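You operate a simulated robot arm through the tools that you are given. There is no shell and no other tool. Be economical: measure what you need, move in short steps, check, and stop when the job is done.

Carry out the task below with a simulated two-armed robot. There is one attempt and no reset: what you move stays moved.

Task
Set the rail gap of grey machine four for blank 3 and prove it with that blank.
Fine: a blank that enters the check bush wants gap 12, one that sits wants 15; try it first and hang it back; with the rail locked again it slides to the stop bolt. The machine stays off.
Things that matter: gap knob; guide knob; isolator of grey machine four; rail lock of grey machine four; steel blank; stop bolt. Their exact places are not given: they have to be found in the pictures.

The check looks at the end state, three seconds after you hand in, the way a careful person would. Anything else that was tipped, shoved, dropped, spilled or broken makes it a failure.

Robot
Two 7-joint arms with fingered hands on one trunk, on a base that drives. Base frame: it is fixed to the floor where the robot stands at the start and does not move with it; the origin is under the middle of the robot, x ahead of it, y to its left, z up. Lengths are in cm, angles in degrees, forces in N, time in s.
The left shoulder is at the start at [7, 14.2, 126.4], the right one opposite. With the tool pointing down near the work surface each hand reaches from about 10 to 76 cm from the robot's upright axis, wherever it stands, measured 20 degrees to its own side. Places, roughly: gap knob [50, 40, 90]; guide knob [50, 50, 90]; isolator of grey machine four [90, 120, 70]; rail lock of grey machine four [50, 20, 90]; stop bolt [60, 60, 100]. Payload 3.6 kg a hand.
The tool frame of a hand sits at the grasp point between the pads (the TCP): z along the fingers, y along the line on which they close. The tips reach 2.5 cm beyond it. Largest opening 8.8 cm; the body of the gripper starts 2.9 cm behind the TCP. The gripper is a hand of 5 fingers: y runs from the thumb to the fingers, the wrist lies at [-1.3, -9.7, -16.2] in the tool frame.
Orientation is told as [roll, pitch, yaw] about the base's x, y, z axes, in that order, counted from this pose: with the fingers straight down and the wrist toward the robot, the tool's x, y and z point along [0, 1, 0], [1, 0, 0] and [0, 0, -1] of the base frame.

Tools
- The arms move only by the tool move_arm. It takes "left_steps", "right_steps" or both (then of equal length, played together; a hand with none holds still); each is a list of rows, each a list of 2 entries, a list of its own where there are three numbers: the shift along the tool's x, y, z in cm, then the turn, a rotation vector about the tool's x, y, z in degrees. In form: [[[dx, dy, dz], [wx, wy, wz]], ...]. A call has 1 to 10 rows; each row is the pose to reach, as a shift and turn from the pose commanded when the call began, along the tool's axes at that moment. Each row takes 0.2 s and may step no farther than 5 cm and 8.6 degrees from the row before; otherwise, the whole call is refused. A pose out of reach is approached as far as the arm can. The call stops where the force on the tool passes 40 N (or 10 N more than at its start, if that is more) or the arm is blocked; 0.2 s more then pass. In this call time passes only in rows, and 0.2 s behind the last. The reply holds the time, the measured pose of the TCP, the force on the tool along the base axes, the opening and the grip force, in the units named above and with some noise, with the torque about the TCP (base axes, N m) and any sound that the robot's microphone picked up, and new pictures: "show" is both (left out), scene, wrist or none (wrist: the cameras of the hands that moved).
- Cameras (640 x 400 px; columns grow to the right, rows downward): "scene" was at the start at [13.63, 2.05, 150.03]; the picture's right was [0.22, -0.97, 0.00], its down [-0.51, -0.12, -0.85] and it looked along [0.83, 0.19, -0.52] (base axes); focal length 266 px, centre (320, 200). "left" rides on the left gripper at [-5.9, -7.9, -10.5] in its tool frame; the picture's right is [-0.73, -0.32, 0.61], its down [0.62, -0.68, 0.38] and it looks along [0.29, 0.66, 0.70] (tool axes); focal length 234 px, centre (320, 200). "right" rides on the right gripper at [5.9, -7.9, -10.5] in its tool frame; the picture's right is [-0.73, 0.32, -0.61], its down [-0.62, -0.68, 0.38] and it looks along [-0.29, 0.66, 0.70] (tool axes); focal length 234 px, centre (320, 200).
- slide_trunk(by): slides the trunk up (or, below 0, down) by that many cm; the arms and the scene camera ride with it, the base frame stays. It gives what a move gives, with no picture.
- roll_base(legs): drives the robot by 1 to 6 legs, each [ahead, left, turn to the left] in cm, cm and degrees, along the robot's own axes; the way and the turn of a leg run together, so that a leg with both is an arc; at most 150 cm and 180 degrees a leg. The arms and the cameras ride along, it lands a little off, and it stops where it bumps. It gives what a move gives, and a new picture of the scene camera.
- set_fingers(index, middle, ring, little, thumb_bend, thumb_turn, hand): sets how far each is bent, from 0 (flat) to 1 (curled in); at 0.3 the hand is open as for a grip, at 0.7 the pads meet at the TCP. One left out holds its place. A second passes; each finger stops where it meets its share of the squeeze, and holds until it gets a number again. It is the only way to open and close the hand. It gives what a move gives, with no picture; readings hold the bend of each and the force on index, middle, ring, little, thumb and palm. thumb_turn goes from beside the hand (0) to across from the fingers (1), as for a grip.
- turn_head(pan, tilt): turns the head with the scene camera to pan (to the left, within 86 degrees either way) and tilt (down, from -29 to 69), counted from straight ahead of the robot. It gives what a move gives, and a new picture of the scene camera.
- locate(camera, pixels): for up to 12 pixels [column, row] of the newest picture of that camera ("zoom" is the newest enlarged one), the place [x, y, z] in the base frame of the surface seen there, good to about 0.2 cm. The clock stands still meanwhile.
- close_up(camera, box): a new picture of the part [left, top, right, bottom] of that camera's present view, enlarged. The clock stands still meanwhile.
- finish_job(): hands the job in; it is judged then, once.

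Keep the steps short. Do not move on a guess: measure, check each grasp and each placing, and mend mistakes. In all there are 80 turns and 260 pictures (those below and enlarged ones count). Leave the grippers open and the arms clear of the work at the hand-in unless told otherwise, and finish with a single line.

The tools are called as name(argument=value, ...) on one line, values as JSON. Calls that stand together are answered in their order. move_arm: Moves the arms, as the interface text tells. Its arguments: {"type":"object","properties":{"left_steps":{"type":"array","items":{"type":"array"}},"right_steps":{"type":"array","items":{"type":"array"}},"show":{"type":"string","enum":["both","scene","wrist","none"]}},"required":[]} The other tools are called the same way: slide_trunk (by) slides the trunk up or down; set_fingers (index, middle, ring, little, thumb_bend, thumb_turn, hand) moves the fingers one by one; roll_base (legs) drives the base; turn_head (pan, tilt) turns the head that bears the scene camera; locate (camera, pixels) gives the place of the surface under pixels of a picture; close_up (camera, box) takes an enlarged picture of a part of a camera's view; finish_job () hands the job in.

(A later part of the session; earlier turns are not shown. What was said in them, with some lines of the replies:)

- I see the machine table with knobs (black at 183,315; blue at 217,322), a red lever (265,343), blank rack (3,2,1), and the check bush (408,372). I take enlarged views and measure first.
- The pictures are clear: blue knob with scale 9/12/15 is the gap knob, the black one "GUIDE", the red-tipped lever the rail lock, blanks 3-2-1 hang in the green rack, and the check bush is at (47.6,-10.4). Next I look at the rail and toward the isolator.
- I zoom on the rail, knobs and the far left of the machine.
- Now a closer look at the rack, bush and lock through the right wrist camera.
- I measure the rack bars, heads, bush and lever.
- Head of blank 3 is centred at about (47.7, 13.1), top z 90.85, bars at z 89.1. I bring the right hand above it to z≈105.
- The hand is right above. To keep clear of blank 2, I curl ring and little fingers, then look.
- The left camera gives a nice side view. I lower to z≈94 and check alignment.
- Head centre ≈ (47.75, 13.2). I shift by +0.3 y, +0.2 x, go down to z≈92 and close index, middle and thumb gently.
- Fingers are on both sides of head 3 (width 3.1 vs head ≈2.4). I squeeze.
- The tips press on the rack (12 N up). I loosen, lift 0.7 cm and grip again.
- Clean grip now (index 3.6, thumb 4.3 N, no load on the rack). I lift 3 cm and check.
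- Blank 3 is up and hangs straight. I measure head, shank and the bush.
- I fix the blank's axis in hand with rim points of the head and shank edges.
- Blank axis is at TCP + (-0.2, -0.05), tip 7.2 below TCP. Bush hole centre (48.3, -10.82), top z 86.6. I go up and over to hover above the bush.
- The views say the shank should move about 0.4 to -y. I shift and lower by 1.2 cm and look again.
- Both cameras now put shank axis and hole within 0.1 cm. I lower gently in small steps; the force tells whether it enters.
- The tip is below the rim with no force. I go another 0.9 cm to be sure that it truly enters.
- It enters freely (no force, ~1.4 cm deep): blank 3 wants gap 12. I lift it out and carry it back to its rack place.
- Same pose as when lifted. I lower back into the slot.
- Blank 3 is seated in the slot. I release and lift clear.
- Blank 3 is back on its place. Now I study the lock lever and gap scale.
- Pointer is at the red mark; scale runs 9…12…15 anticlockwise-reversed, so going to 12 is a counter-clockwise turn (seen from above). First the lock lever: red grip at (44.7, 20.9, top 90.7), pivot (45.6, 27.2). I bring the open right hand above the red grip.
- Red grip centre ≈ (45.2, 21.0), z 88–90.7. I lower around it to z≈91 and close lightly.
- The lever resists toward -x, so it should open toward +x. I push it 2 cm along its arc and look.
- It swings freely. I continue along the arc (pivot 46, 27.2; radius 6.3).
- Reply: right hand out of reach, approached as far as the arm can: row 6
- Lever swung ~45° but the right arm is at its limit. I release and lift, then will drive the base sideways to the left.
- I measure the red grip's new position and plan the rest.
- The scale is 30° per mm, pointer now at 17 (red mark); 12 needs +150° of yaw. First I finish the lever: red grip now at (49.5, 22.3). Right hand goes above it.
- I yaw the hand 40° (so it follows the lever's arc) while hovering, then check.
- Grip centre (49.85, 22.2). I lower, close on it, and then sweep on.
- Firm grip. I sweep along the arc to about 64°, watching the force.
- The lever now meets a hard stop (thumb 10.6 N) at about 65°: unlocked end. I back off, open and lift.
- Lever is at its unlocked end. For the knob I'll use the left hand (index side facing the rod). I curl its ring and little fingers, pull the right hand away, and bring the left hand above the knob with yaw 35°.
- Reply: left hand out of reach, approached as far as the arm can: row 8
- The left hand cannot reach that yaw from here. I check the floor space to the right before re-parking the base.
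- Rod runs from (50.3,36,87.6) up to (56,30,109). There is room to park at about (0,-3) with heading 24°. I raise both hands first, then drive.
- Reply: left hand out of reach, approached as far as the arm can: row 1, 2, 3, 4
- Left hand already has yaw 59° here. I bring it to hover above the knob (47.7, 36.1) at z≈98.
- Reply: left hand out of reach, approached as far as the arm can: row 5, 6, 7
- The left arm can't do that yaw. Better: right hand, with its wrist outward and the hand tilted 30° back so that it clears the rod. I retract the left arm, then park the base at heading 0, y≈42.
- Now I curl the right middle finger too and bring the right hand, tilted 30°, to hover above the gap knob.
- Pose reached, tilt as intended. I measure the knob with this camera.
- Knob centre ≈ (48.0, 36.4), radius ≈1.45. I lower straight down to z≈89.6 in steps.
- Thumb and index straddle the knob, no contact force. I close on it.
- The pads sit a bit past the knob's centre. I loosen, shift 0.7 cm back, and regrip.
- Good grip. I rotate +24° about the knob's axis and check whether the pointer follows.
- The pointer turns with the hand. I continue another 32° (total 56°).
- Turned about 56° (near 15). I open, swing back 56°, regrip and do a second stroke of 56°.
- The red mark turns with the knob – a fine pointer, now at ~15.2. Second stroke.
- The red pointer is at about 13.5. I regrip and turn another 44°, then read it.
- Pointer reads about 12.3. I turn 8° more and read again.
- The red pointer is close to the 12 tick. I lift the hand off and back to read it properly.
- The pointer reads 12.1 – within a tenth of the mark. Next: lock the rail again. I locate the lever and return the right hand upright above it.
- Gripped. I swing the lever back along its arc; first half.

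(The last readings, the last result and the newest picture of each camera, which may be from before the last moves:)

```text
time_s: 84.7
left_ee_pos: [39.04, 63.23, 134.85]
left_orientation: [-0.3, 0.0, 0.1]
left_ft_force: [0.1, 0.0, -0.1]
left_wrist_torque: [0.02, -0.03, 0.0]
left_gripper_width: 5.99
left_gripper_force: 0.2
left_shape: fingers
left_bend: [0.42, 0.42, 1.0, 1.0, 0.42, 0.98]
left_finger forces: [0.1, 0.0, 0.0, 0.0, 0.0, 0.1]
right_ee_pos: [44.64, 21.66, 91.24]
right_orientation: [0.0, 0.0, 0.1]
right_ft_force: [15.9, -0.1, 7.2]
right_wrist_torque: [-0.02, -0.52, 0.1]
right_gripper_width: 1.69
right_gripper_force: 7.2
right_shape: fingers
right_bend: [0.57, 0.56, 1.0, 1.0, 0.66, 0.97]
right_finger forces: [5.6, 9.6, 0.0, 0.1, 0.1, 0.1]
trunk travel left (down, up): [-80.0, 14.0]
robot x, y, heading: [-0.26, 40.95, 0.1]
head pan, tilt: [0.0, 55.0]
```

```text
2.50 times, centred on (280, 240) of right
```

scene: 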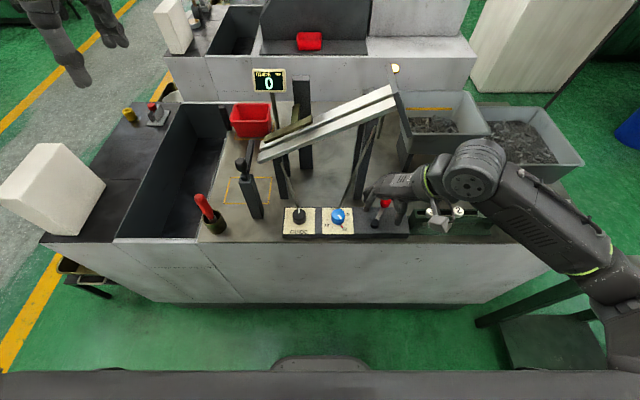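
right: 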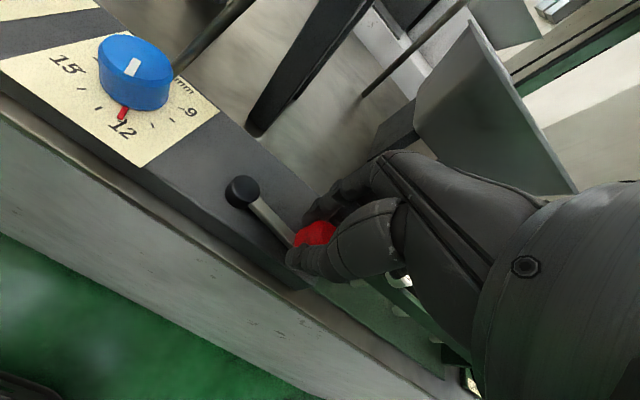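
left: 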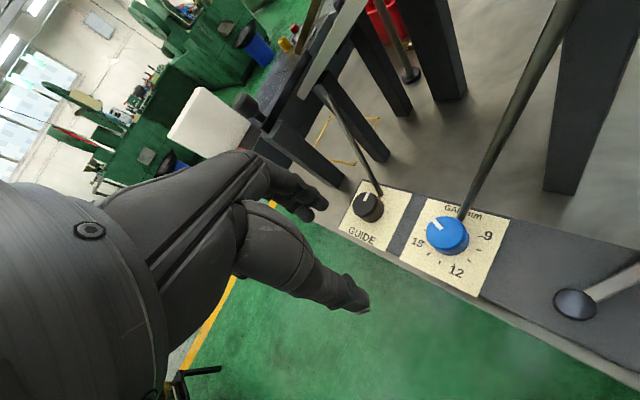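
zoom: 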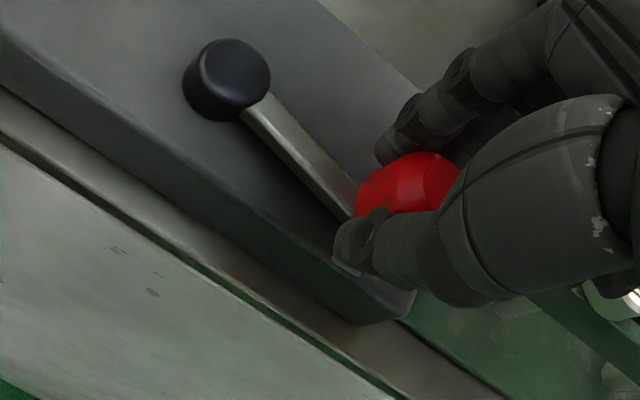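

The lever is against its locked stop (16 N). I ease off, open, lift, and go to blank 3.

move_arm(right_steps=[[[0, 0.7, 0], [0, 0, 0]]], show="none")

set_fingers(hand="right", index=0.45, middle=0.45, thumb_bend=0.45)

move_arm(right_steps=[[[0, 0, -4], [0, 0, 0]], [[0, 0, -8], [0, 0, 0]], [[-4, 1, -8], [0, 0, 0]], [[-8.2, 2.2, -8], [0, 0, 0]], [[-8.2, 2.2, -4], [0, 0, 0]]], show="both")

close_up(camera="scene", box=[280, 185, 420, 245])

close_up(camera="scene", box=[230, 70, 420, 200])

```text
time_s: 85.1
left_ee_pos: [38.9, 63.11, 134.74]
left_orientation: [-0.3, -0.1, 0.0]
left_ft_force: [0.0, 0.0, -0.6]
left_wrist_torque: [0.01, -0.03, -0.01]
left_gripper_width: 5.96
left_gripper_force: 0.1
left_shape: fingers
left_bend: [0.42, 0.42, 1.0, 1.0, 0.42, 0.98]
left_finger forces: [0.0, 0.1, 0.0, 0.0, 0.0, 0.0]
right_ee_pos: [44.93, 21.72, 91.21]
right_orientation: [0.0, 0.1, 0.2]
right_ft_force: [8.5, -0.4, 5.1]
right_wrist_torque: [-0.04, -0.28, 0.05]
right_gripper_width: 1.28
right_gripper_force: 5.5
right_shape: fingers
right_bend: [0.61, 0.59, 1.0, 1.0, 0.66, 0.97]
right_finger forces: [3.5, 6.4, 0.0, 0.1, 0.2, 0.1]
trunk travel left (down, up): [-80.0, 14.0]
robot x, y, heading: [-0.35, 40.94, 0.3]
head pan, tilt: [0.0, 55.0]
```

```text
time_s: 86.1
left_ee_pos: [38.83, 63.15, 134.92]
left_orientation: [-0.3, 0.0, 0.0]
left_ft_force: [0.0, 0.4, 0.6]
left_wrist_torque: [-0.03, 0.03, 0.01]
left_gripper_width: 5.95
left_gripper_force: 0.2
left_shape: fingers
left_bend: [0.42, 0.42, 1.0, 1.0, 0.42, 0.98]
left_finger forces: [0.0, 0.0, 0.1, 0.0, 0.0, 0.0]
right_ee_pos: [44.97, 21.79, 91.2]
right_orientation: [0.0, 0.0, 0.2]
right_ft_force: [-0.6, 0.2, -0.3]
right_wrist_torque: [0.02, -0.02, -0.04]
right_gripper_width: 5.21
right_gripper_force: 0.1
right_shape: fingers
right_bend: [0.45, 0.45, 1.0, 1.0, 0.45, 0.97]
right_finger forces: [0.0, 0.0, 0.0, 0.0, 0.0, 0.0]
trunk travel left (down, up): [-80.0, 14.0]
robot x, y, heading: [-0.47, 41.15, 0.1]
head pan, tilt: [0.0, 55.0]
```

```text
time_s: 87.3
left_ee_pos: [38.78, 63.22, 134.7]
left_orientation: [-0.4, -0.1, 0.1]
left_ft_force: [0.0, -0.5, -0.6]
left_wrist_torque: [0.0, -0.01, 0.0]
left_gripper_width: 5.96
left_gripper_force: 0.1
left_shape: fingers
left_bend: [0.42, 0.42, 1.0, 1.0, 0.42, 0.98]
left_finger forces: [0.1, 0.0, 0.0, 0.0, 0.1, 0.1]
right_ee_pos: [47.26, 13.57, 95.28]
right_orientation: [-0.1, 0.1, 0.1]
right_ft_force: [-0.1, 0.4, -0.1]
right_wrist_torque: [0.01, -0.01, 0.0]
right_gripper_width: 5.23
right_gripper_force: 0.0
right_shape: fingers
right_bend: [0.45, 0.45, 1.0, 1.0, 0.45, 0.98]
right_finger forces: [0.0, 0.1, 0.1, 0.1, 0.1, 0.0]
trunk travel left (down, up): [-80.0, 14.0]
robot x, y, heading: [-0.52, 41.13, 0.2]
head pan, tilt: [0.0, 55.0]
```

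scene: 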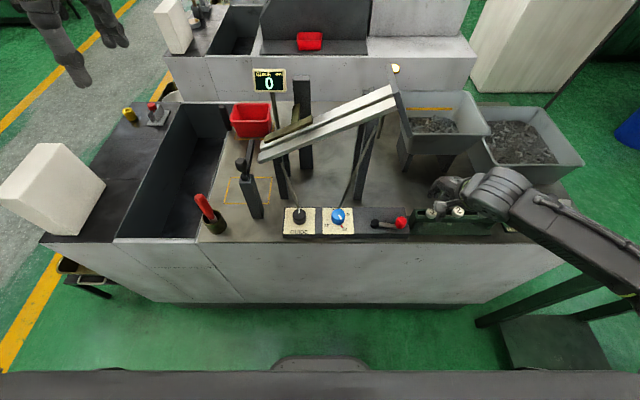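
right: 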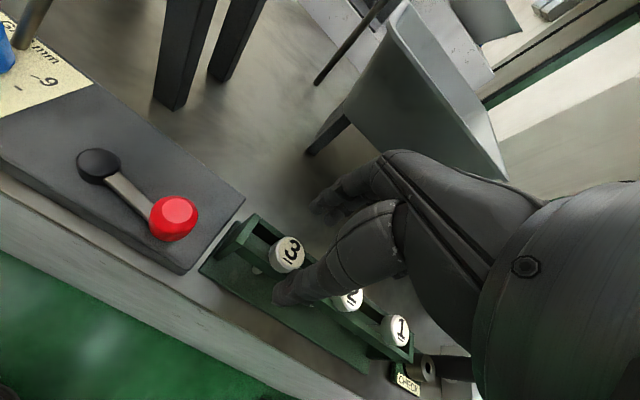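

```text
4.57 times, centred on (350, 215) of scene
```

zoom: 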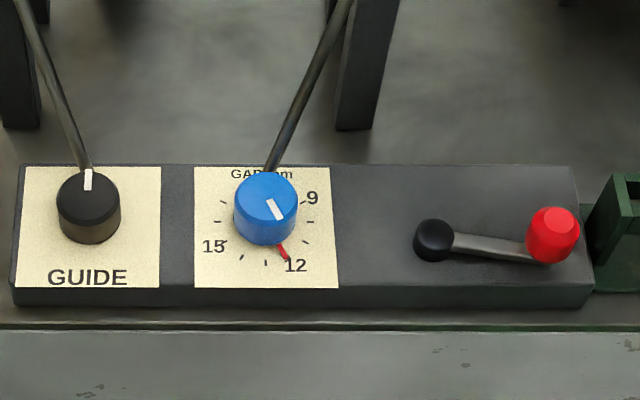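

```text
3.08 times, centred on (325, 135) of scene
```

zoom: 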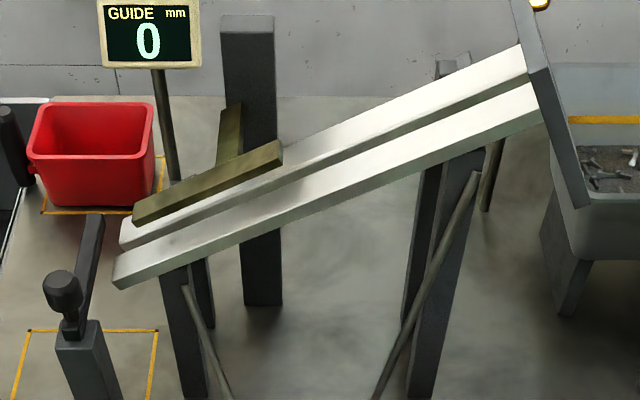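

Lever is back at its locked place and the pointer at 12. I measure the rails and the slot.

close_up(camera="scene", box=[300, 80, 400, 150])

locate(camera="zoom", pixels=[[320, 150], [320, 165], [320, 180], [320, 192], [320, 205], [320, 225], [320, 245], [320, 265], [450, 150], [450, 120], [200, 220], [200, 260]])

```text
5.71 times, centred on (350, 115) of scene
```

zoom: 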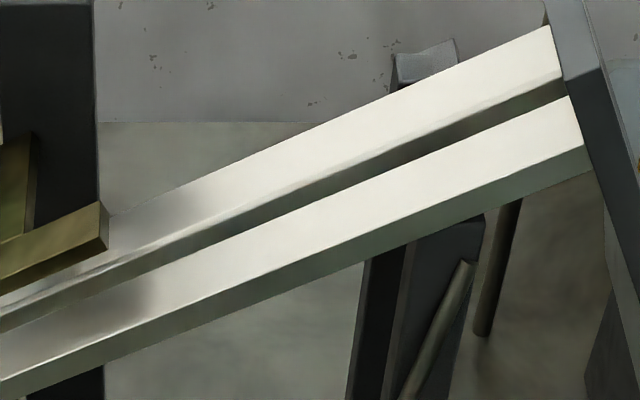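

```text
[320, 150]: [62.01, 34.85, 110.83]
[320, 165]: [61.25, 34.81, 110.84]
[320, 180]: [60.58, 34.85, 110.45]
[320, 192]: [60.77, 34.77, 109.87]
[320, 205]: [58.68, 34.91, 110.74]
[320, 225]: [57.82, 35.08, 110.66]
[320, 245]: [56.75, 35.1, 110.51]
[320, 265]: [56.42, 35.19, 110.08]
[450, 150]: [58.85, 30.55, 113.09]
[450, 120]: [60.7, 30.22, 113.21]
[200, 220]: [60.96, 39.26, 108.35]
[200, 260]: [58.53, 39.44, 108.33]
```

close_up(camera="scene", box=[235, 110, 325, 180])

locate(camera="zoom", pixels=[[430, 95], [380, 128], [300, 165], [200, 215], [300, 182], [300, 205], [300, 215], [300, 235], [160, 262], [160, 285], [70, 180], [40, 300]])

```text
5.71 times, centred on (280, 145) of scene
```

zoom: 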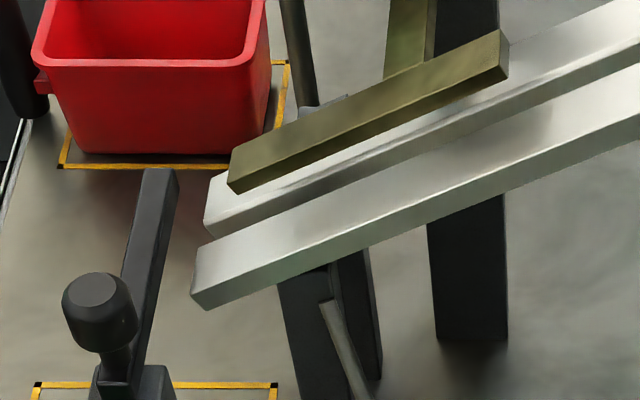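

```text
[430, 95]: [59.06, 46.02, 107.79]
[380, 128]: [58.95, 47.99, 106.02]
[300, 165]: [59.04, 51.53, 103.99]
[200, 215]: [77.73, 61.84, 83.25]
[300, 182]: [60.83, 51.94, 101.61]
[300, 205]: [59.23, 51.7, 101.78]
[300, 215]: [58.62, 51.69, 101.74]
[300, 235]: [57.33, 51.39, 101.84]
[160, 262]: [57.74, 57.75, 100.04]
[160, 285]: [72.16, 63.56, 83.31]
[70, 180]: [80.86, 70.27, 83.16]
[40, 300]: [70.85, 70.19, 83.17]
```

locate(camera="zoom", pixels=[[200, 300], [195, 255], [205, 228], [212, 185], [230, 190], [232, 155], [150, 180], [165, 175], [145, 230], [170, 215], [125, 330], [100, 290]])

turn_head(pan=20, tilt=40)

close_up(camera="left", box=[250, 80, 640, 330])

```text
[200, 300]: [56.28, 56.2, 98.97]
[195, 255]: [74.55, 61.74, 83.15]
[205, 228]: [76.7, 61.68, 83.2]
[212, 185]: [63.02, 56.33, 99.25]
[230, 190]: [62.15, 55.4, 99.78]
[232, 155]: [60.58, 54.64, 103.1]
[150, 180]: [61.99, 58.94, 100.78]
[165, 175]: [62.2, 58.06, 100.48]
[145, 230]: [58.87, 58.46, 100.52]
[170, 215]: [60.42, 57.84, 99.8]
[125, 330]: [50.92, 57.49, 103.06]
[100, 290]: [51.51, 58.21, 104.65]
```

```text
time_s: 88.1
left_ee_pos: [38.73, 63.21, 134.92]
left_orientation: [-0.2, 0.0, 0.1]
left_ft_force: [0.4, -0.1, -0.5]
left_wrist_torque: [-0.03, 0.0, 0.01]
left_gripper_width: 5.93
left_gripper_force: 0.0
left_shape: fingers
left_bend: [0.42, 0.42, 1.0, 1.0, 0.42, 0.98]
left_finger forces: [0.0, 0.0, 0.0, 0.0, 0.1, 0.0]
right_ee_pos: [47.23, 13.53, 95.46]
right_orientation: [0.1, 0.0, 0.3]
right_ft_force: [-0.6, 0.2, -0.1]
right_wrist_torque: [0.03, 0.01, -0.01]
right_gripper_width: 5.2
right_gripper_force: 0.0
right_shape: fingers
right_bend: [0.45, 0.45, 1.0, 1.0, 0.45, 0.98]
right_finger forces: [0.1, 0.0, 0.1, 0.0, 0.0, 0.0]
trunk travel left (down, up): [-80.0, 14.0]
robot x, y, heading: [-0.11, 40.95, 0.3]
head pan, tilt: [20.0, 40.0]
```

scene: 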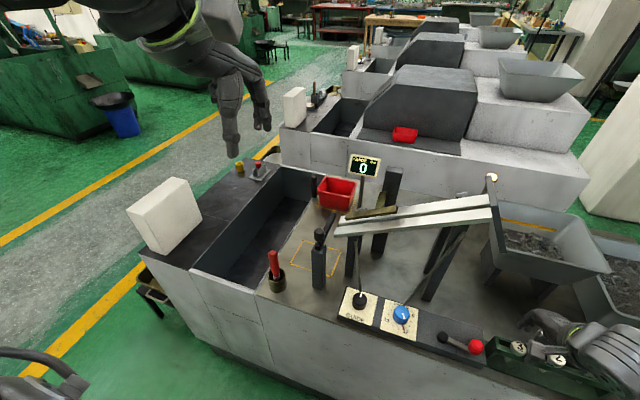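

```text
1.60 times, centred on (445, 205) of left
```

zoom: 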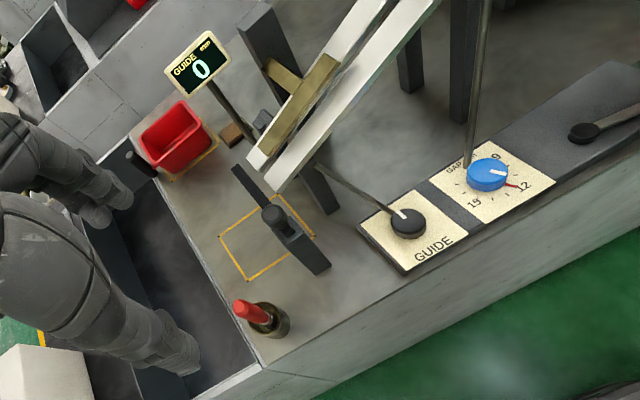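

Rails end near y 56.3, stop bar across at y≈57.8, guide bar ~2.1 cm above the rail so the head passes. Slot centre x≈59.7, slope 28°. Now I pick blank 3: check its place under the hand.

close_up(camera="right", box=[250, 210, 350, 290])

locate(camera="right", pixels=[[289, 251], [276, 256], [292, 238], [303, 250], [296, 265]])

```text
5.00 times, centred on (300, 250) of right
```

zoom: 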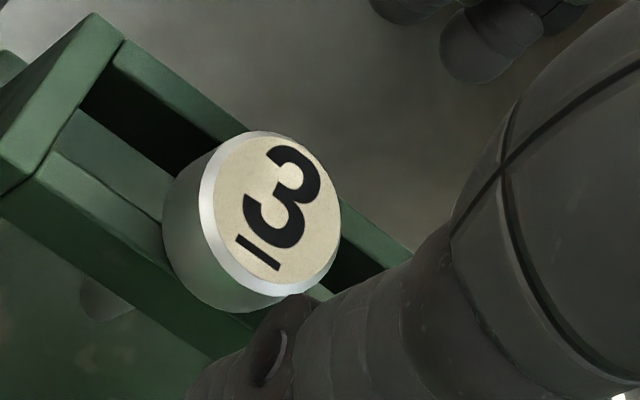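

```text
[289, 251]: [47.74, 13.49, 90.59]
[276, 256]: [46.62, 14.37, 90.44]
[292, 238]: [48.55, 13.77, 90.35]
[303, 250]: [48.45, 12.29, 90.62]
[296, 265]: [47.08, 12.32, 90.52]
```

move_arm(right_steps=[[[-0.25, 0.4, 0], [0, 0, 0]], [[-0.25, 0.4, 1.5], [0, 0, 0]], [[-0.25, 0.4, 2.9], [0, 0, 0]]], show="none")

set_fingers(hand="right", index=0.7, middle=0.66, thumb_bend=0.7)

close_up(camera="right", box=[250, 200, 370, 300])

```text
time_s: 88.9
left_ee_pos: [38.76, 63.11, 134.83]
left_orientation: [-0.3, -0.2, 0.1]
left_ft_force: [0.3, -0.5, 0.0]
left_wrist_torque: [0.03, -0.04, -0.02]
left_gripper_width: 5.96
left_gripper_force: 0.0
left_shape: fingers
left_bend: [0.42, 0.42, 1.0, 1.0, 0.42, 0.98]
left_finger forces: [0.0, 0.0, 0.0, 0.1, 0.0, 0.0]
right_ee_pos: [47.6, 13.2, 92.3]
right_orientation: [0.0, 0.0, 0.3]
right_ft_force: [0.4, 0.6, -0.9]
right_wrist_torque: [0.04, 0.02, -0.03]
right_gripper_width: 5.23
right_gripper_force: 0.1
right_shape: fingers
right_bend: [0.45, 0.45, 1.0, 1.0, 0.45, 0.98]
right_finger forces: [0.1, 0.0, 0.1, 0.1, 0.0, 0.0]
trunk travel left (down, up): [-80.0, 14.0]
robot x, y, heading: [-0.02, 41.33, 0.2]
head pan, tilt: [20.0, 40.0]
```

```text
time_s: 89.9
left_ee_pos: [38.84, 63.05, 134.81]
left_orientation: [-0.3, -0.1, 0.1]
left_ft_force: [0.0, -0.8, 0.0]
left_wrist_torque: [-0.03, 0.03, 0.01]
left_gripper_width: 5.94
left_gripper_force: 0.1
left_shape: fingers
left_bend: [0.42, 0.42, 1.0, 1.0, 0.42, 0.98]
left_finger forces: [0.0, 0.1, 0.0, 0.0, 0.1, 0.0]
right_ee_pos: [47.61, 13.18, 92.34]
right_orientation: [0.0, 0.0, 0.3]
right_ft_force: [1.8, -0.3, 0.1]
right_wrist_torque: [0.0, -0.04, 0.0]
right_gripper_width: 1.81
right_gripper_force: 6.4
right_shape: fingers
right_bend: [0.61, 0.64, 1.0, 1.0, 0.62, 0.97]
right_finger forces: [5.1, 1.7, 0.0, 0.0, 5.4, 0.1]
trunk travel left (down, up): [-80.0, 14.0]
robot x, y, heading: [-0.66, 40.83, 0.0]
head pan, tilt: [20.0, 40.0]
```

```text
4.00 times, centred on (310, 250) of right
```

zoom: 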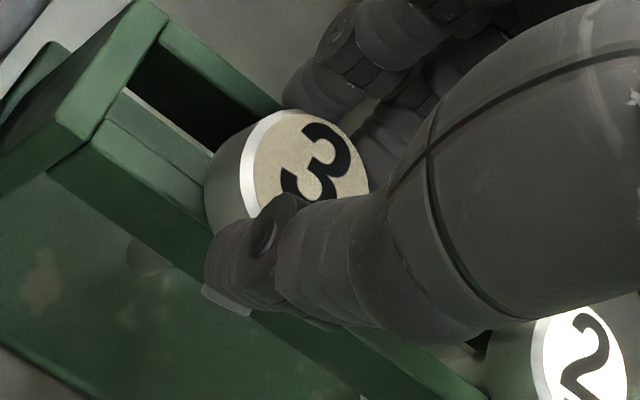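

Good grip (5 N). I lift straight up 9 cm and check the blank's alignment.

move_arm(right_steps=[[[0, 0, -1], [0, 0, 0]], [[0, 0, -5], [0, 0, 0]], [[0, 0, -9], [0, 0, 0]]], show="none")

close_up(camera="right", box=[242, 220, 338, 280])

locate(camera="zoom", pixels=[[345, 190], [432, 68], [532, 165], [440, 150], [160, 270], [185, 308], [250, 225], [262, 285], [170, 290], [255, 255], [330, 100]])

```text
time_s: 90.7
left_ee_pos: [38.73, 63.23, 134.97]
left_orientation: [-0.3, -0.1, 0.1]
left_ft_force: [-0.1, 0.4, -0.7]
left_wrist_torque: [-0.02, -0.01, -0.01]
left_gripper_width: 5.98
left_gripper_force: 0.0
left_shape: fingers
left_bend: [0.42, 0.42, 1.0, 1.0, 0.42, 0.98]
left_finger forces: [0.1, 0.0, 0.1, 0.0, 0.0, 0.0]
right_ee_pos: [47.53, 13.08, 101.31]
right_orientation: [0.1, 0.1, 0.2]
right_ft_force: [-0.7, 0.1, -0.9]
right_wrist_torque: [0.01, -0.01, 0.02]
right_gripper_width: 1.78
right_gripper_force: 6.3
right_shape: fingers
right_bend: [0.61, 0.64, 1.0, 1.0, 0.62, 0.97]
right_finger forces: [4.8, 1.4, 0.0, 0.0, 6.0, 0.0]
trunk travel left (down, up): [-80.0, 14.0]
robot x, y, heading: [-0.36, 40.99, 0.2]
head pan, tilt: [20.0, 40.0]
```

```text
6.67 times, centred on (290, 250) of right
```

zoom: 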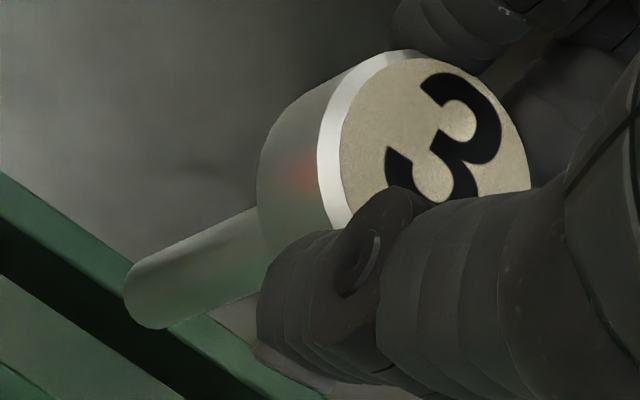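

```text
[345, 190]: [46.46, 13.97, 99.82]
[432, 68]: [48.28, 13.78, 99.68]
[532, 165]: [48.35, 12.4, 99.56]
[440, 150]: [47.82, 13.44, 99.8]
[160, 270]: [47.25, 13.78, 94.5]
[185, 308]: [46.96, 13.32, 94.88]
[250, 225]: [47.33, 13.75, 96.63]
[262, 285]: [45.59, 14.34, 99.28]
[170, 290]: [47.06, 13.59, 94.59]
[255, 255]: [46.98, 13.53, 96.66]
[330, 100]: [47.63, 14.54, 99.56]
```

Blank hangs straight; axis offset from TCP is (-0.15, +0.18), head bottom 3.2 below TCP. I carry it up and left, staying in front of the rail.

move_arm(right_steps=[[[1, 0, -4.5], [0, 0, 0]], [[3, 0, -9], [0, 0, 0]], [[6, 0, -13], [0, 0, 0]], [[9.5, 0, -16.5], [0, 0, 0]], [[13, 0, -20], [0, 0, 0]], [[16.5, 0, -23], [0, 0, 0]], [[20.5, 0, -25], [0, 0, 0]], [[25, 0, -26], [0, 0, 0]]], show="both")

```text
time_s: 92.5
left_ee_pos: [38.78, 63.33, 134.86]
left_orientation: [-0.4, -0.2, 0.1]
left_ft_force: [-0.1, 0.1, 0.8]
left_wrist_torque: [-0.03, 0.01, -0.01]
left_gripper_width: 5.95
left_gripper_force: 0.0
left_shape: fingers
left_bend: [0.42, 0.42, 1.0, 1.0, 0.42, 0.98]
left_finger forces: [0.1, 0.0, 0.0, 0.0, 0.1, 0.0]
right_ee_pos: [47.44, 38.87, 127.46]
right_orientation: [-0.2, 0.0, 0.1]
right_ft_force: [0.3, 0.1, 0.3]
right_wrist_torque: [-0.01, -0.04, 0.0]
right_gripper_width: 1.77
right_gripper_force: 6.0
right_shape: fingers
right_bend: [0.62, 0.64, 1.0, 1.0, 0.62, 0.97]
right_finger forces: [4.7, 1.2, 0.0, 0.1, 5.7, 0.1]
trunk travel left (down, up): [-80.0, 14.0]
robot x, y, heading: [-0.31, 40.9, 0.0]
head pan, tilt: [20.0, 40.0]
```

scene: 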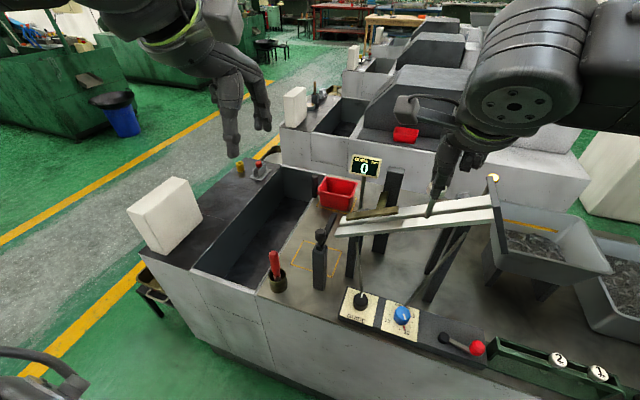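
right: 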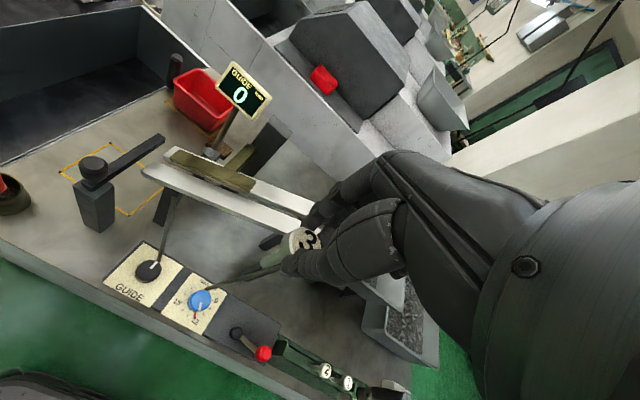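

I move over the slot with the hand rolled 28° so the head will lie flat on the rails, hovering ~2 cm above with the tip.

move_arm(right_steps=[[[0, 3, 1], [0, -7, 0]], [[0.4, 6, 1.5], [0, -14, 0]], [[0.8, 9.2, 2], [0, -21, 0]], [[1.6, 12.4, 3], [0, -28, 0]], [[2.3, 12.4, 6.5], [0, -28, 0]], [[2.3, 12.4, 9.2], [0, -28, 0]]], show="both")

close_up(camera="scene", box=[340, 90, 520, 260])

close_up(camera="right", box=[200, 160, 360, 300])

```text
time_s: 93.9
left_ee_pos: [38.84, 62.98, 134.86]
left_orientation: [-0.1, 0.0, 0.1]
left_ft_force: [-0.5, -0.6, -0.6]
left_wrist_torque: [-0.01, -0.01, 0.04]
left_gripper_width: 5.94
left_gripper_force: 0.1
left_shape: fingers
left_bend: [0.42, 0.42, 1.0, 1.0, 0.42, 0.98]
left_finger forces: [0.1, 0.0, 0.0, 0.0, 0.1, 0.1]
right_ee_pos: [59.83, 40.77, 118.09]
right_orientation: [-27.9, 0.0, 0.3]
right_ft_force: [-0.3, 0.4, 0.3]
right_wrist_torque: [-0.01, 0.0, -0.03]
right_gripper_width: 1.76
right_gripper_force: 5.4
right_shape: fingers
right_bend: [0.62, 0.64, 1.0, 1.0, 0.62, 0.97]
right_finger forces: [4.6, 1.3, 0.0, 0.1, 5.7, 0.0]
trunk travel left (down, up): [-80.0, 14.0]
robot x, y, heading: [-0.04, 40.82, 0.3]
head pan, tilt: [20.0, 40.0]
```

scene: 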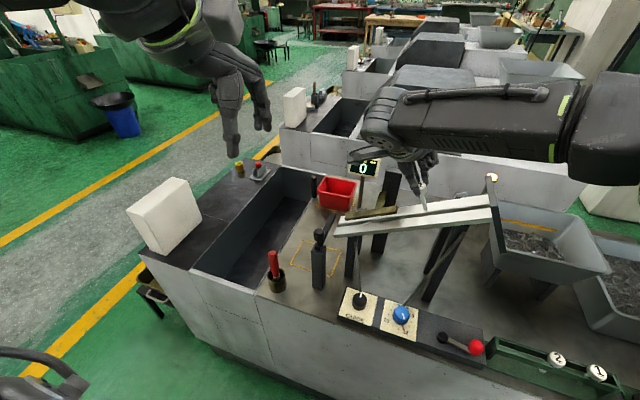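
right: 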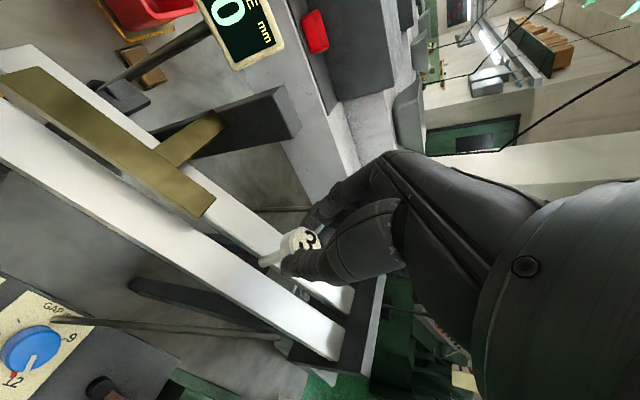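

```text
2.35 times, centred on (430, 175) of scene
```

zoom: 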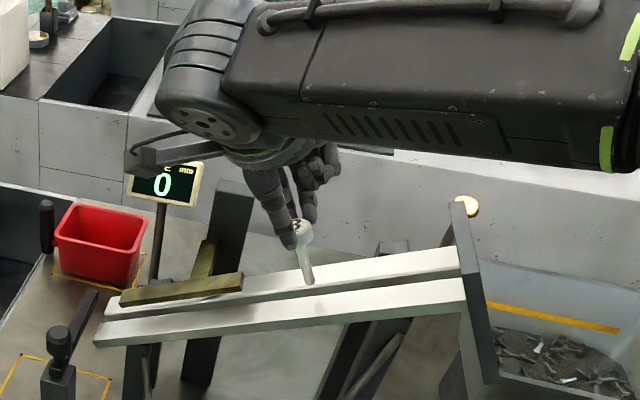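

```text
2.86 times, centred on (280, 230) of right
```

zoom: 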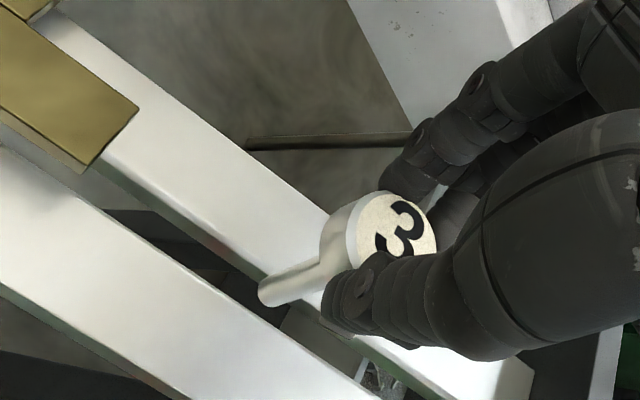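

I measure tip and slot edges in this view.

locate(camera="zoom", pixels=[[268, 290], [262, 285], [280, 303], [300, 270], [310, 290], [200, 228], [160, 255], [230, 250], [200, 280], [300, 210], [250, 310], [130, 180]])

close_up(camera="scene", box=[395, 175, 455, 225])

locate(camera="zoom", pixels=[[320, 160], [330, 195], [335, 210], [345, 195], [330, 220], [330, 245], [330, 258], [330, 268], [330, 280], [330, 300]])

```text
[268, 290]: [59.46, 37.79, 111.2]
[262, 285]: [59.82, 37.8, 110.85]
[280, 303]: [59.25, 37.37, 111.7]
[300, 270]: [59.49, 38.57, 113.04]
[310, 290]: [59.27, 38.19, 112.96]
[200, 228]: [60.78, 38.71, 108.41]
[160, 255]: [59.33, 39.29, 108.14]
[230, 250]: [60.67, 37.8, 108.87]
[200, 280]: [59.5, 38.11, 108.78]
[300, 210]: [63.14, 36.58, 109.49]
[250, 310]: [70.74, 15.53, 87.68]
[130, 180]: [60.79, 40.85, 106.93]
```

```text
8.00 times, centred on (425, 200) of scene
```

zoom: 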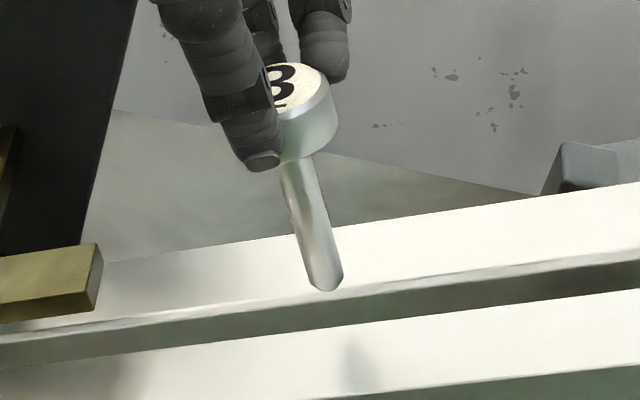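

```text
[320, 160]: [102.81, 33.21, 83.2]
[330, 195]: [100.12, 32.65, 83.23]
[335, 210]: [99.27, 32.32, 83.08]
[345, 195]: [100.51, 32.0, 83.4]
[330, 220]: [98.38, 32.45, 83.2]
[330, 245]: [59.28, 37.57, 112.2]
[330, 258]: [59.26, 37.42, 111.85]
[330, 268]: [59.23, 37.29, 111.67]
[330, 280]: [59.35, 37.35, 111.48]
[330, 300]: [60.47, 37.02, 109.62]
```

locate(camera="zoom", pixels=[[400, 276], [400, 281], [400, 286], [400, 292], [400, 304], [400, 310], [400, 316], [400, 321], [400, 326], [400, 335], [240, 320], [240, 342]])

close_up(camera="right", box=[210, 210, 310, 280])

```text
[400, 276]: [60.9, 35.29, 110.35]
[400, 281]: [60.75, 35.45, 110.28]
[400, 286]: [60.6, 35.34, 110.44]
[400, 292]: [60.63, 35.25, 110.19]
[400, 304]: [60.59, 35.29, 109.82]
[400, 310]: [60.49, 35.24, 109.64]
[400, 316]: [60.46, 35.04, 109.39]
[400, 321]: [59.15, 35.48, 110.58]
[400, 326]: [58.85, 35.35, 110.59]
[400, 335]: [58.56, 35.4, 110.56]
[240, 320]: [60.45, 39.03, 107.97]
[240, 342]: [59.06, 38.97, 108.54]
```

```text
5.71 times, centred on (260, 245) of right
5 turns are left
```

zoom: 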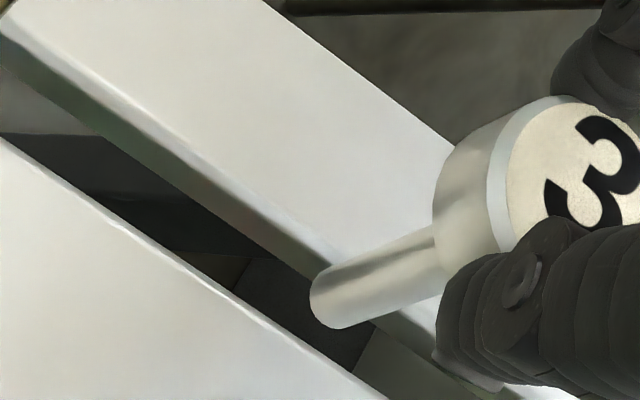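

Few turns left. Axis is at x≈59.69, slot centre ≈59.97: I shift +0.28 in x and lower so that the tip enters the slot, then check.

move_arm(right_steps=[[[0, 0.28, 0], [0, 0, 0]], [[0, 0.28, 1.6], [0, 0, 0]], [[0, 0.28, 2.6], [0, 0, 0]], [[0, 0.28, 3.6], [0, 0, 0]]], show="none")

close_up(camera="right", box=[210, 210, 310, 280])

close_up(camera="scene", box=[395, 175, 455, 225])

```text
time_s: 94.9
left_ee_pos: [38.87, 63.08, 134.89]
left_orientation: [-0.3, -0.2, 0.1]
left_ft_force: [0.1, 0.3, 0.8]
left_wrist_torque: [0.05, 0.0, 0.02]
left_gripper_width: 5.95
left_gripper_force: 0.0
left_shape: fingers
left_bend: [0.42, 0.42, 1.0, 1.0, 0.42, 0.98]
left_finger forces: [0.0, 0.1, 0.1, 0.1, 0.0, 0.0]
right_ee_pos: [60.07, 38.91, 114.95]
right_orientation: [-27.9, 0.0, 0.3]
right_ft_force: [0.9, 0.5, -0.1]
right_wrist_torque: [0.01, 0.01, 0.0]
right_gripper_width: 1.76
right_gripper_force: 6.0
right_shape: fingers
right_bend: [0.62, 0.64, 1.0, 1.0, 0.62, 0.97]
right_finger forces: [4.7, 1.3, 0.0, 0.1, 5.7, 0.0]
trunk travel left (down, up): [-80.0, 14.0]
robot x, y, heading: [-0.27, 41.0, -0.0]
head pan, tilt: [20.0, 40.0]
```

```text
5.71 times, centred on (260, 245) of right
```

zoom: 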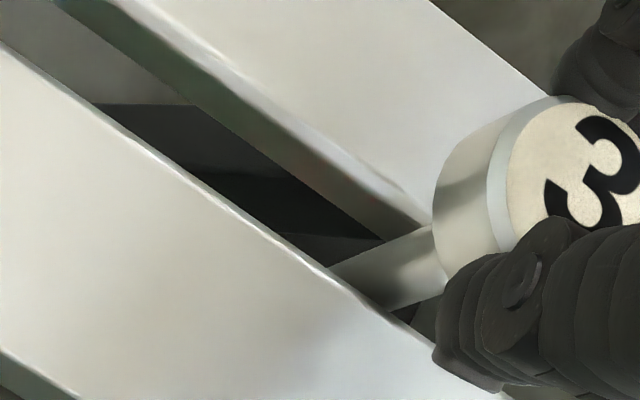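

```text
8.00 times, centred on (425, 200) of scene
4 turns are left
```

zoom: 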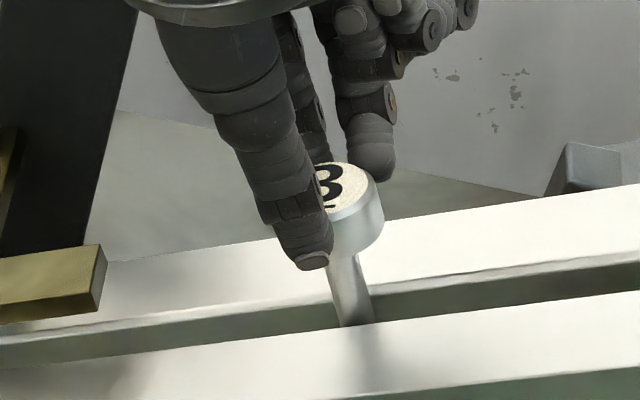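

The shank is inside the slot without force. I lower the rest, release, retreat, and look.

move_arm(right_steps=[[[0, 0, 0.8], [0, 0, 0]], [[0, 0, 1.6], [0, 0, 0]], [[0, 0, 2.2], [0, 0, 0]]], show="none")

set_fingers(hand="right", index=0.4, middle=0.4, thumb_bend=0.4)

move_arm(right_steps=[[[0, 0, -3], [0, 0, 0]], [[0, 0, -7], [0, 0, 0]], [[0, 0, -11], [0, 0, 0]], [[0, -4, -14], [0, 0, 0]], [[0, -8, -16], [0, 7, 0]], [[0, -12, -17], [0, 14, 0]], [[0, -16, -18], [0, 21, 0]], [[-2, -20, -18], [0, 28, 0]]], show="scene")

close_up(camera="scene", box=[320, 170, 480, 270])

close_up(camera="left", box=[330, 100, 530, 230])

```text
time_s: 95.7
left_ee_pos: [38.9, 63.07, 134.96]
left_orientation: [-0.3, -0.1, 0.1]
left_ft_force: [-0.1, 0.0, 0.0]
left_wrist_torque: [0.0, -0.01, -0.03]
left_gripper_width: 5.95
left_gripper_force: 0.1
left_shape: fingers
left_bend: [0.42, 0.42, 1.0, 1.0, 0.42, 0.98]
left_finger forces: [0.0, 0.0, 0.1, 0.0, 0.0, 0.1]
right_ee_pos: [60.3, 37.91, 113.0]
right_orientation: [-28.0, 0.1, 0.2]
right_ft_force: [-0.8, 0.0, -0.8]
right_wrist_torque: [0.03, -0.01, 0.05]
right_gripper_width: 1.75
right_gripper_force: 5.5
right_shape: fingers
right_bend: [0.62, 0.64, 1.0, 1.0, 0.62, 0.97]
right_finger forces: [4.6, 1.3, 0.0, 0.0, 5.8, 0.0]
trunk travel left (down, up): [-80.0, 14.0]
robot x, y, heading: [-0.2, 40.93, 0.4]
head pan, tilt: [20.0, 40.0]
```

```text
time_s: 96.7
left_ee_pos: [38.87, 63.09, 134.91]
left_orientation: [-0.4, -0.2, 0.1]
left_ft_force: [-0.2, -0.4, 0.0]
left_wrist_torque: [0.01, -0.02, -0.03]
left_gripper_width: 5.94
left_gripper_force: 0.0
left_shape: fingers
left_bend: [0.42, 0.42, 1.0, 1.0, 0.42, 0.98]
left_finger forces: [0.0, 0.1, 0.0, 0.0, 0.0, 0.0]
right_ee_pos: [60.26, 37.96, 113.08]
right_orientation: [-28.0, 0.0, 0.2]
right_ft_force: [-1.0, 0.5, -0.1]
right_wrist_torque: [0.01, -0.02, -0.01]
right_gripper_width: 6.29
right_gripper_force: 0.1
right_shape: fingers
right_bend: [0.4, 0.4, 1.0, 1.0, 0.4, 0.97]
right_finger forces: [0.0, 0.0, 0.1, 0.0, 0.0, 0.0]
trunk travel left (down, up): [-80.0, 14.0]
robot x, y, heading: [-0.2, 41.05, 0.3]
head pan, tilt: [20.0, 40.0]
```

```text
time_s: 98.5
left_ee_pos: [38.58, 62.91, 135.0]
left_orientation: [-0.2, -0.1, 0.2]
left_ft_force: [0.5, -0.4, 0.9]
left_wrist_torque: [0.01, -0.02, 0.01]
left_gripper_width: 5.93
left_gripper_force: 0.0
left_shape: fingers
left_bend: [0.42, 0.42, 1.0, 1.0, 0.42, 0.98]
left_finger forces: [0.0, 0.0, 0.1, 0.0, 0.1, 0.0]
right_ee_pos: [40.11, 44.17, 129.72]
right_orientation: [0.2, -0.1, 0.1]
right_ft_force: [-0.6, -0.1, -0.7]
right_wrist_torque: [0.02, -0.02, 0.0]
right_gripper_width: 6.33
right_gripper_force: 0.0
right_shape: fingers
right_bend: [0.4, 0.4, 1.0, 1.0, 0.4, 0.97]
right_finger forces: [0.0, 0.0, 0.0, 0.0, 0.0, 0.1]
trunk travel left (down, up): [-80.0, 14.0]
robot x, y, heading: [-0.48, 40.66, -0.2]
head pan, tilt: [20.0, 40.0]
```

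scene: 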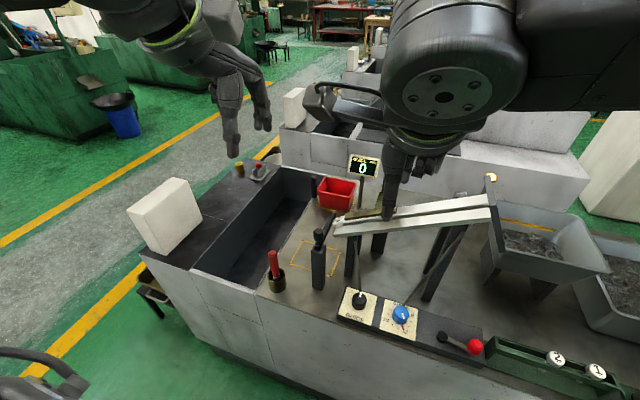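

```text
4.00 times, centred on (400, 220) of scene
```

zoom: 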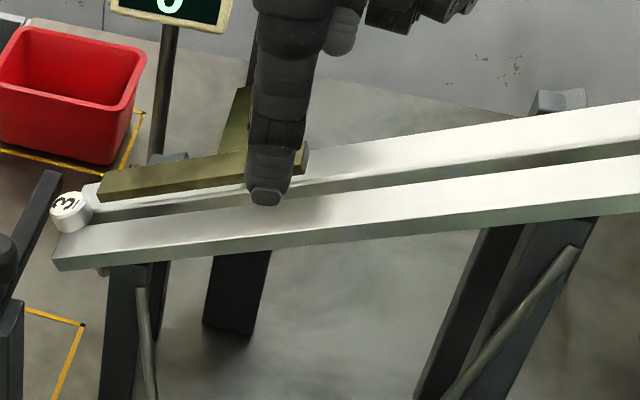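

```text
3.08 times, centred on (430, 165) of left
3 turns are left
```

zoom: 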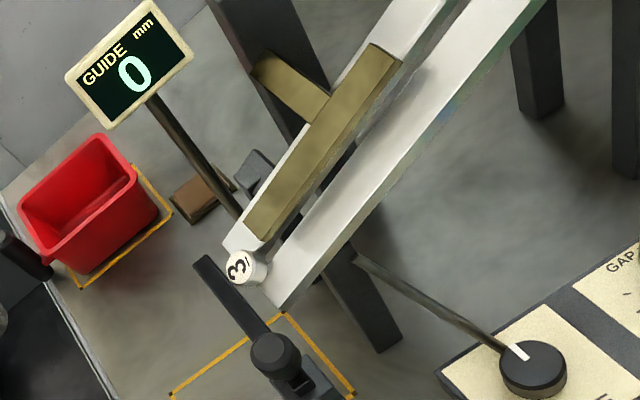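

Blank 3 slid under the guide to the stop bar. I open both hands fully, draw the right arm back, and take a last look.

set_fingers(hand="right", index=0.3, middle=0.3, ring=0.3, little=0.3, thumb_bend=0.3)

set_fingers(hand="left", index=0.3, middle=0.3, ring=0.3, little=0.3, thumb_bend=0.3)

move_arm(right_steps=[[[-4, -1, 0], [0, 0, 0]], [[-8, -2, 0], [0, 0, 0]], [[-12, -2, 0], [0, 0, 0]], [[-16, -2, 0], [0, 0, 0]]], show="scene")

close_up(camera="scene", box=[290, 180, 510, 380])

close_up(camera="left", box=[380, 160, 440, 210])

```text
time_s: 99.5
left_ee_pos: [38.84, 63.19, 134.85]
left_orientation: [-0.3, -0.1, 0.1]
left_ft_force: [-0.3, 0.0, 0.6]
left_wrist_torque: [0.02, 0.03, -0.01]
left_gripper_width: 5.91
left_gripper_force: 0.0
left_shape: fingers
left_bend: [0.42, 0.42, 1.0, 1.0, 0.42, 0.98]
left_finger forces: [0.0, 0.1, 0.0, 0.1, 0.1, 0.2]
right_ee_pos: [40.34, 44.42, 129.86]
right_orientation: [0.0, 0.1, 0.2]
right_ft_force: [0.5, 0.5, -0.1]
right_wrist_torque: [0.0, -0.01, 0.0]
right_gripper_width: 8.44
right_gripper_force: 0.1
right_shape: fingers
right_bend: [0.3, 0.3, 0.3, 0.3, 0.3, 0.97]
right_finger forces: [0.0, 0.1, 0.0, 0.0, 0.0, 0.0]
trunk travel left (down, up): [-80.0, 14.0]
robot x, y, heading: [-0.23, 41.24, -0.0]
head pan, tilt: [20.0, 40.0]
```

```text
time_s: 100.5
left_ee_pos: [38.87, 63.01, 134.88]
left_orientation: [-0.3, -0.2, 0.0]
left_ft_force: [-0.4, 0.8, -0.5]
left_wrist_torque: [0.0, 0.01, -0.04]
left_gripper_width: 8.42
left_gripper_force: 0.1
left_shape: fingers
left_bend: [0.3, 0.3, 0.3, 0.3, 0.3, 0.98]
left_finger forces: [0.1, 0.0, 0.1, 0.0, 0.0, 0.0]
right_ee_pos: [40.28, 44.35, 129.6]
right_orientation: [0.0, -0.1, 0.2]
right_ft_force: [1.0, -0.7, 0.6]
right_wrist_torque: [-0.03, 0.0, 0.0]
right_gripper_width: 8.42
right_gripper_force: 0.0
right_shape: fingers
right_bend: [0.3, 0.3, 0.3, 0.3, 0.3, 0.97]
right_finger forces: [0.1, 0.0, 0.1, 0.0, 0.1, 0.0]
trunk travel left (down, up): [-80.0, 14.0]
robot x, y, heading: [-0.34, 41.11, 0.3]
head pan, tilt: [20.0, 40.0]
```

```text
time_s: 101.5
left_ee_pos: [38.63, 62.78, 134.95]
left_orientation: [0.0, -0.2, 0.2]
left_ft_force: [0.0, -0.1, 0.4]
left_wrist_torque: [0.04, 0.0, 0.0]
left_gripper_width: 8.45
left_gripper_force: 0.1
left_shape: fingers
left_bend: [0.3, 0.3, 0.3, 0.3, 0.3, 0.98]
left_finger forces: [0.1, 0.0, 0.1, 0.1, 0.0, 0.0]
right_ee_pos: [38.21, 28.2, 129.69]
right_orientation: [0.1, 0.0, 0.2]
right_ft_force: [-1.3, -0.9, 0.4]
right_wrist_torque: [0.02, 0.0, 0.04]
right_gripper_width: 8.47
right_gripper_force: 0.0
right_shape: fingers
right_bend: [0.3, 0.3, 0.3, 0.3, 0.3, 0.97]
right_finger forces: [0.0, 0.1, 0.1, 0.0, 0.0, 0.1]
trunk travel left (down, up): [-80.0, 14.0]
robot x, y, heading: [-0.23, 41.09, 0.1]
head pan, tilt: [20.0, 40.0]
```

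scene: 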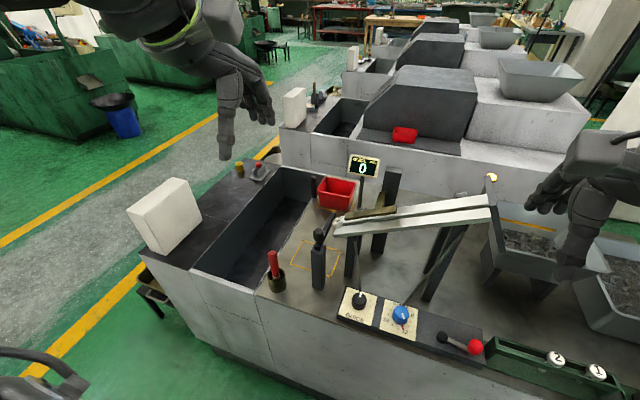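

```text
2.00 times, centred on (400, 280) of scene
```

zoom: 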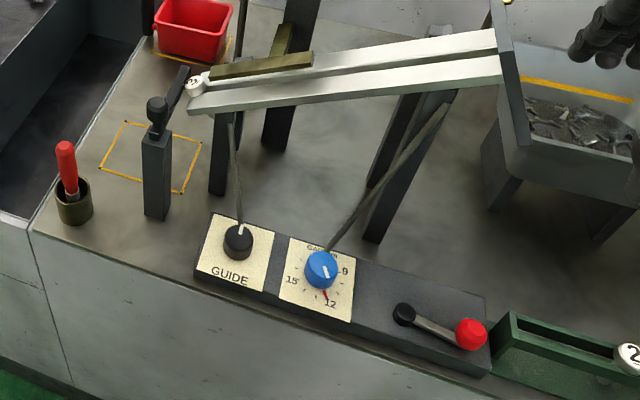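

```text
8.00 times, centred on (410, 185) of left
2 turns are left
```

zoom: 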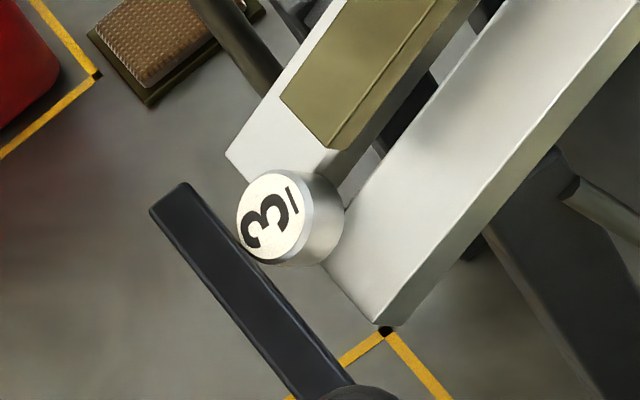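

Blank 3 rests against the stop bolt at the rail end. The rail lock is back at its stop, the gap pointer is at 12, and the guide still reads 0. The isolator was not touched, the hands are open and the arms are clear, so I hand in.

finish_job()

```text
The job is handed in.
```

Blank 3 entered the check bush, so I set the gap knob to 12 (the pointer reads about 12.1). With the rail locked again, the blank slid to the stop bolt, and the machine stayed off.
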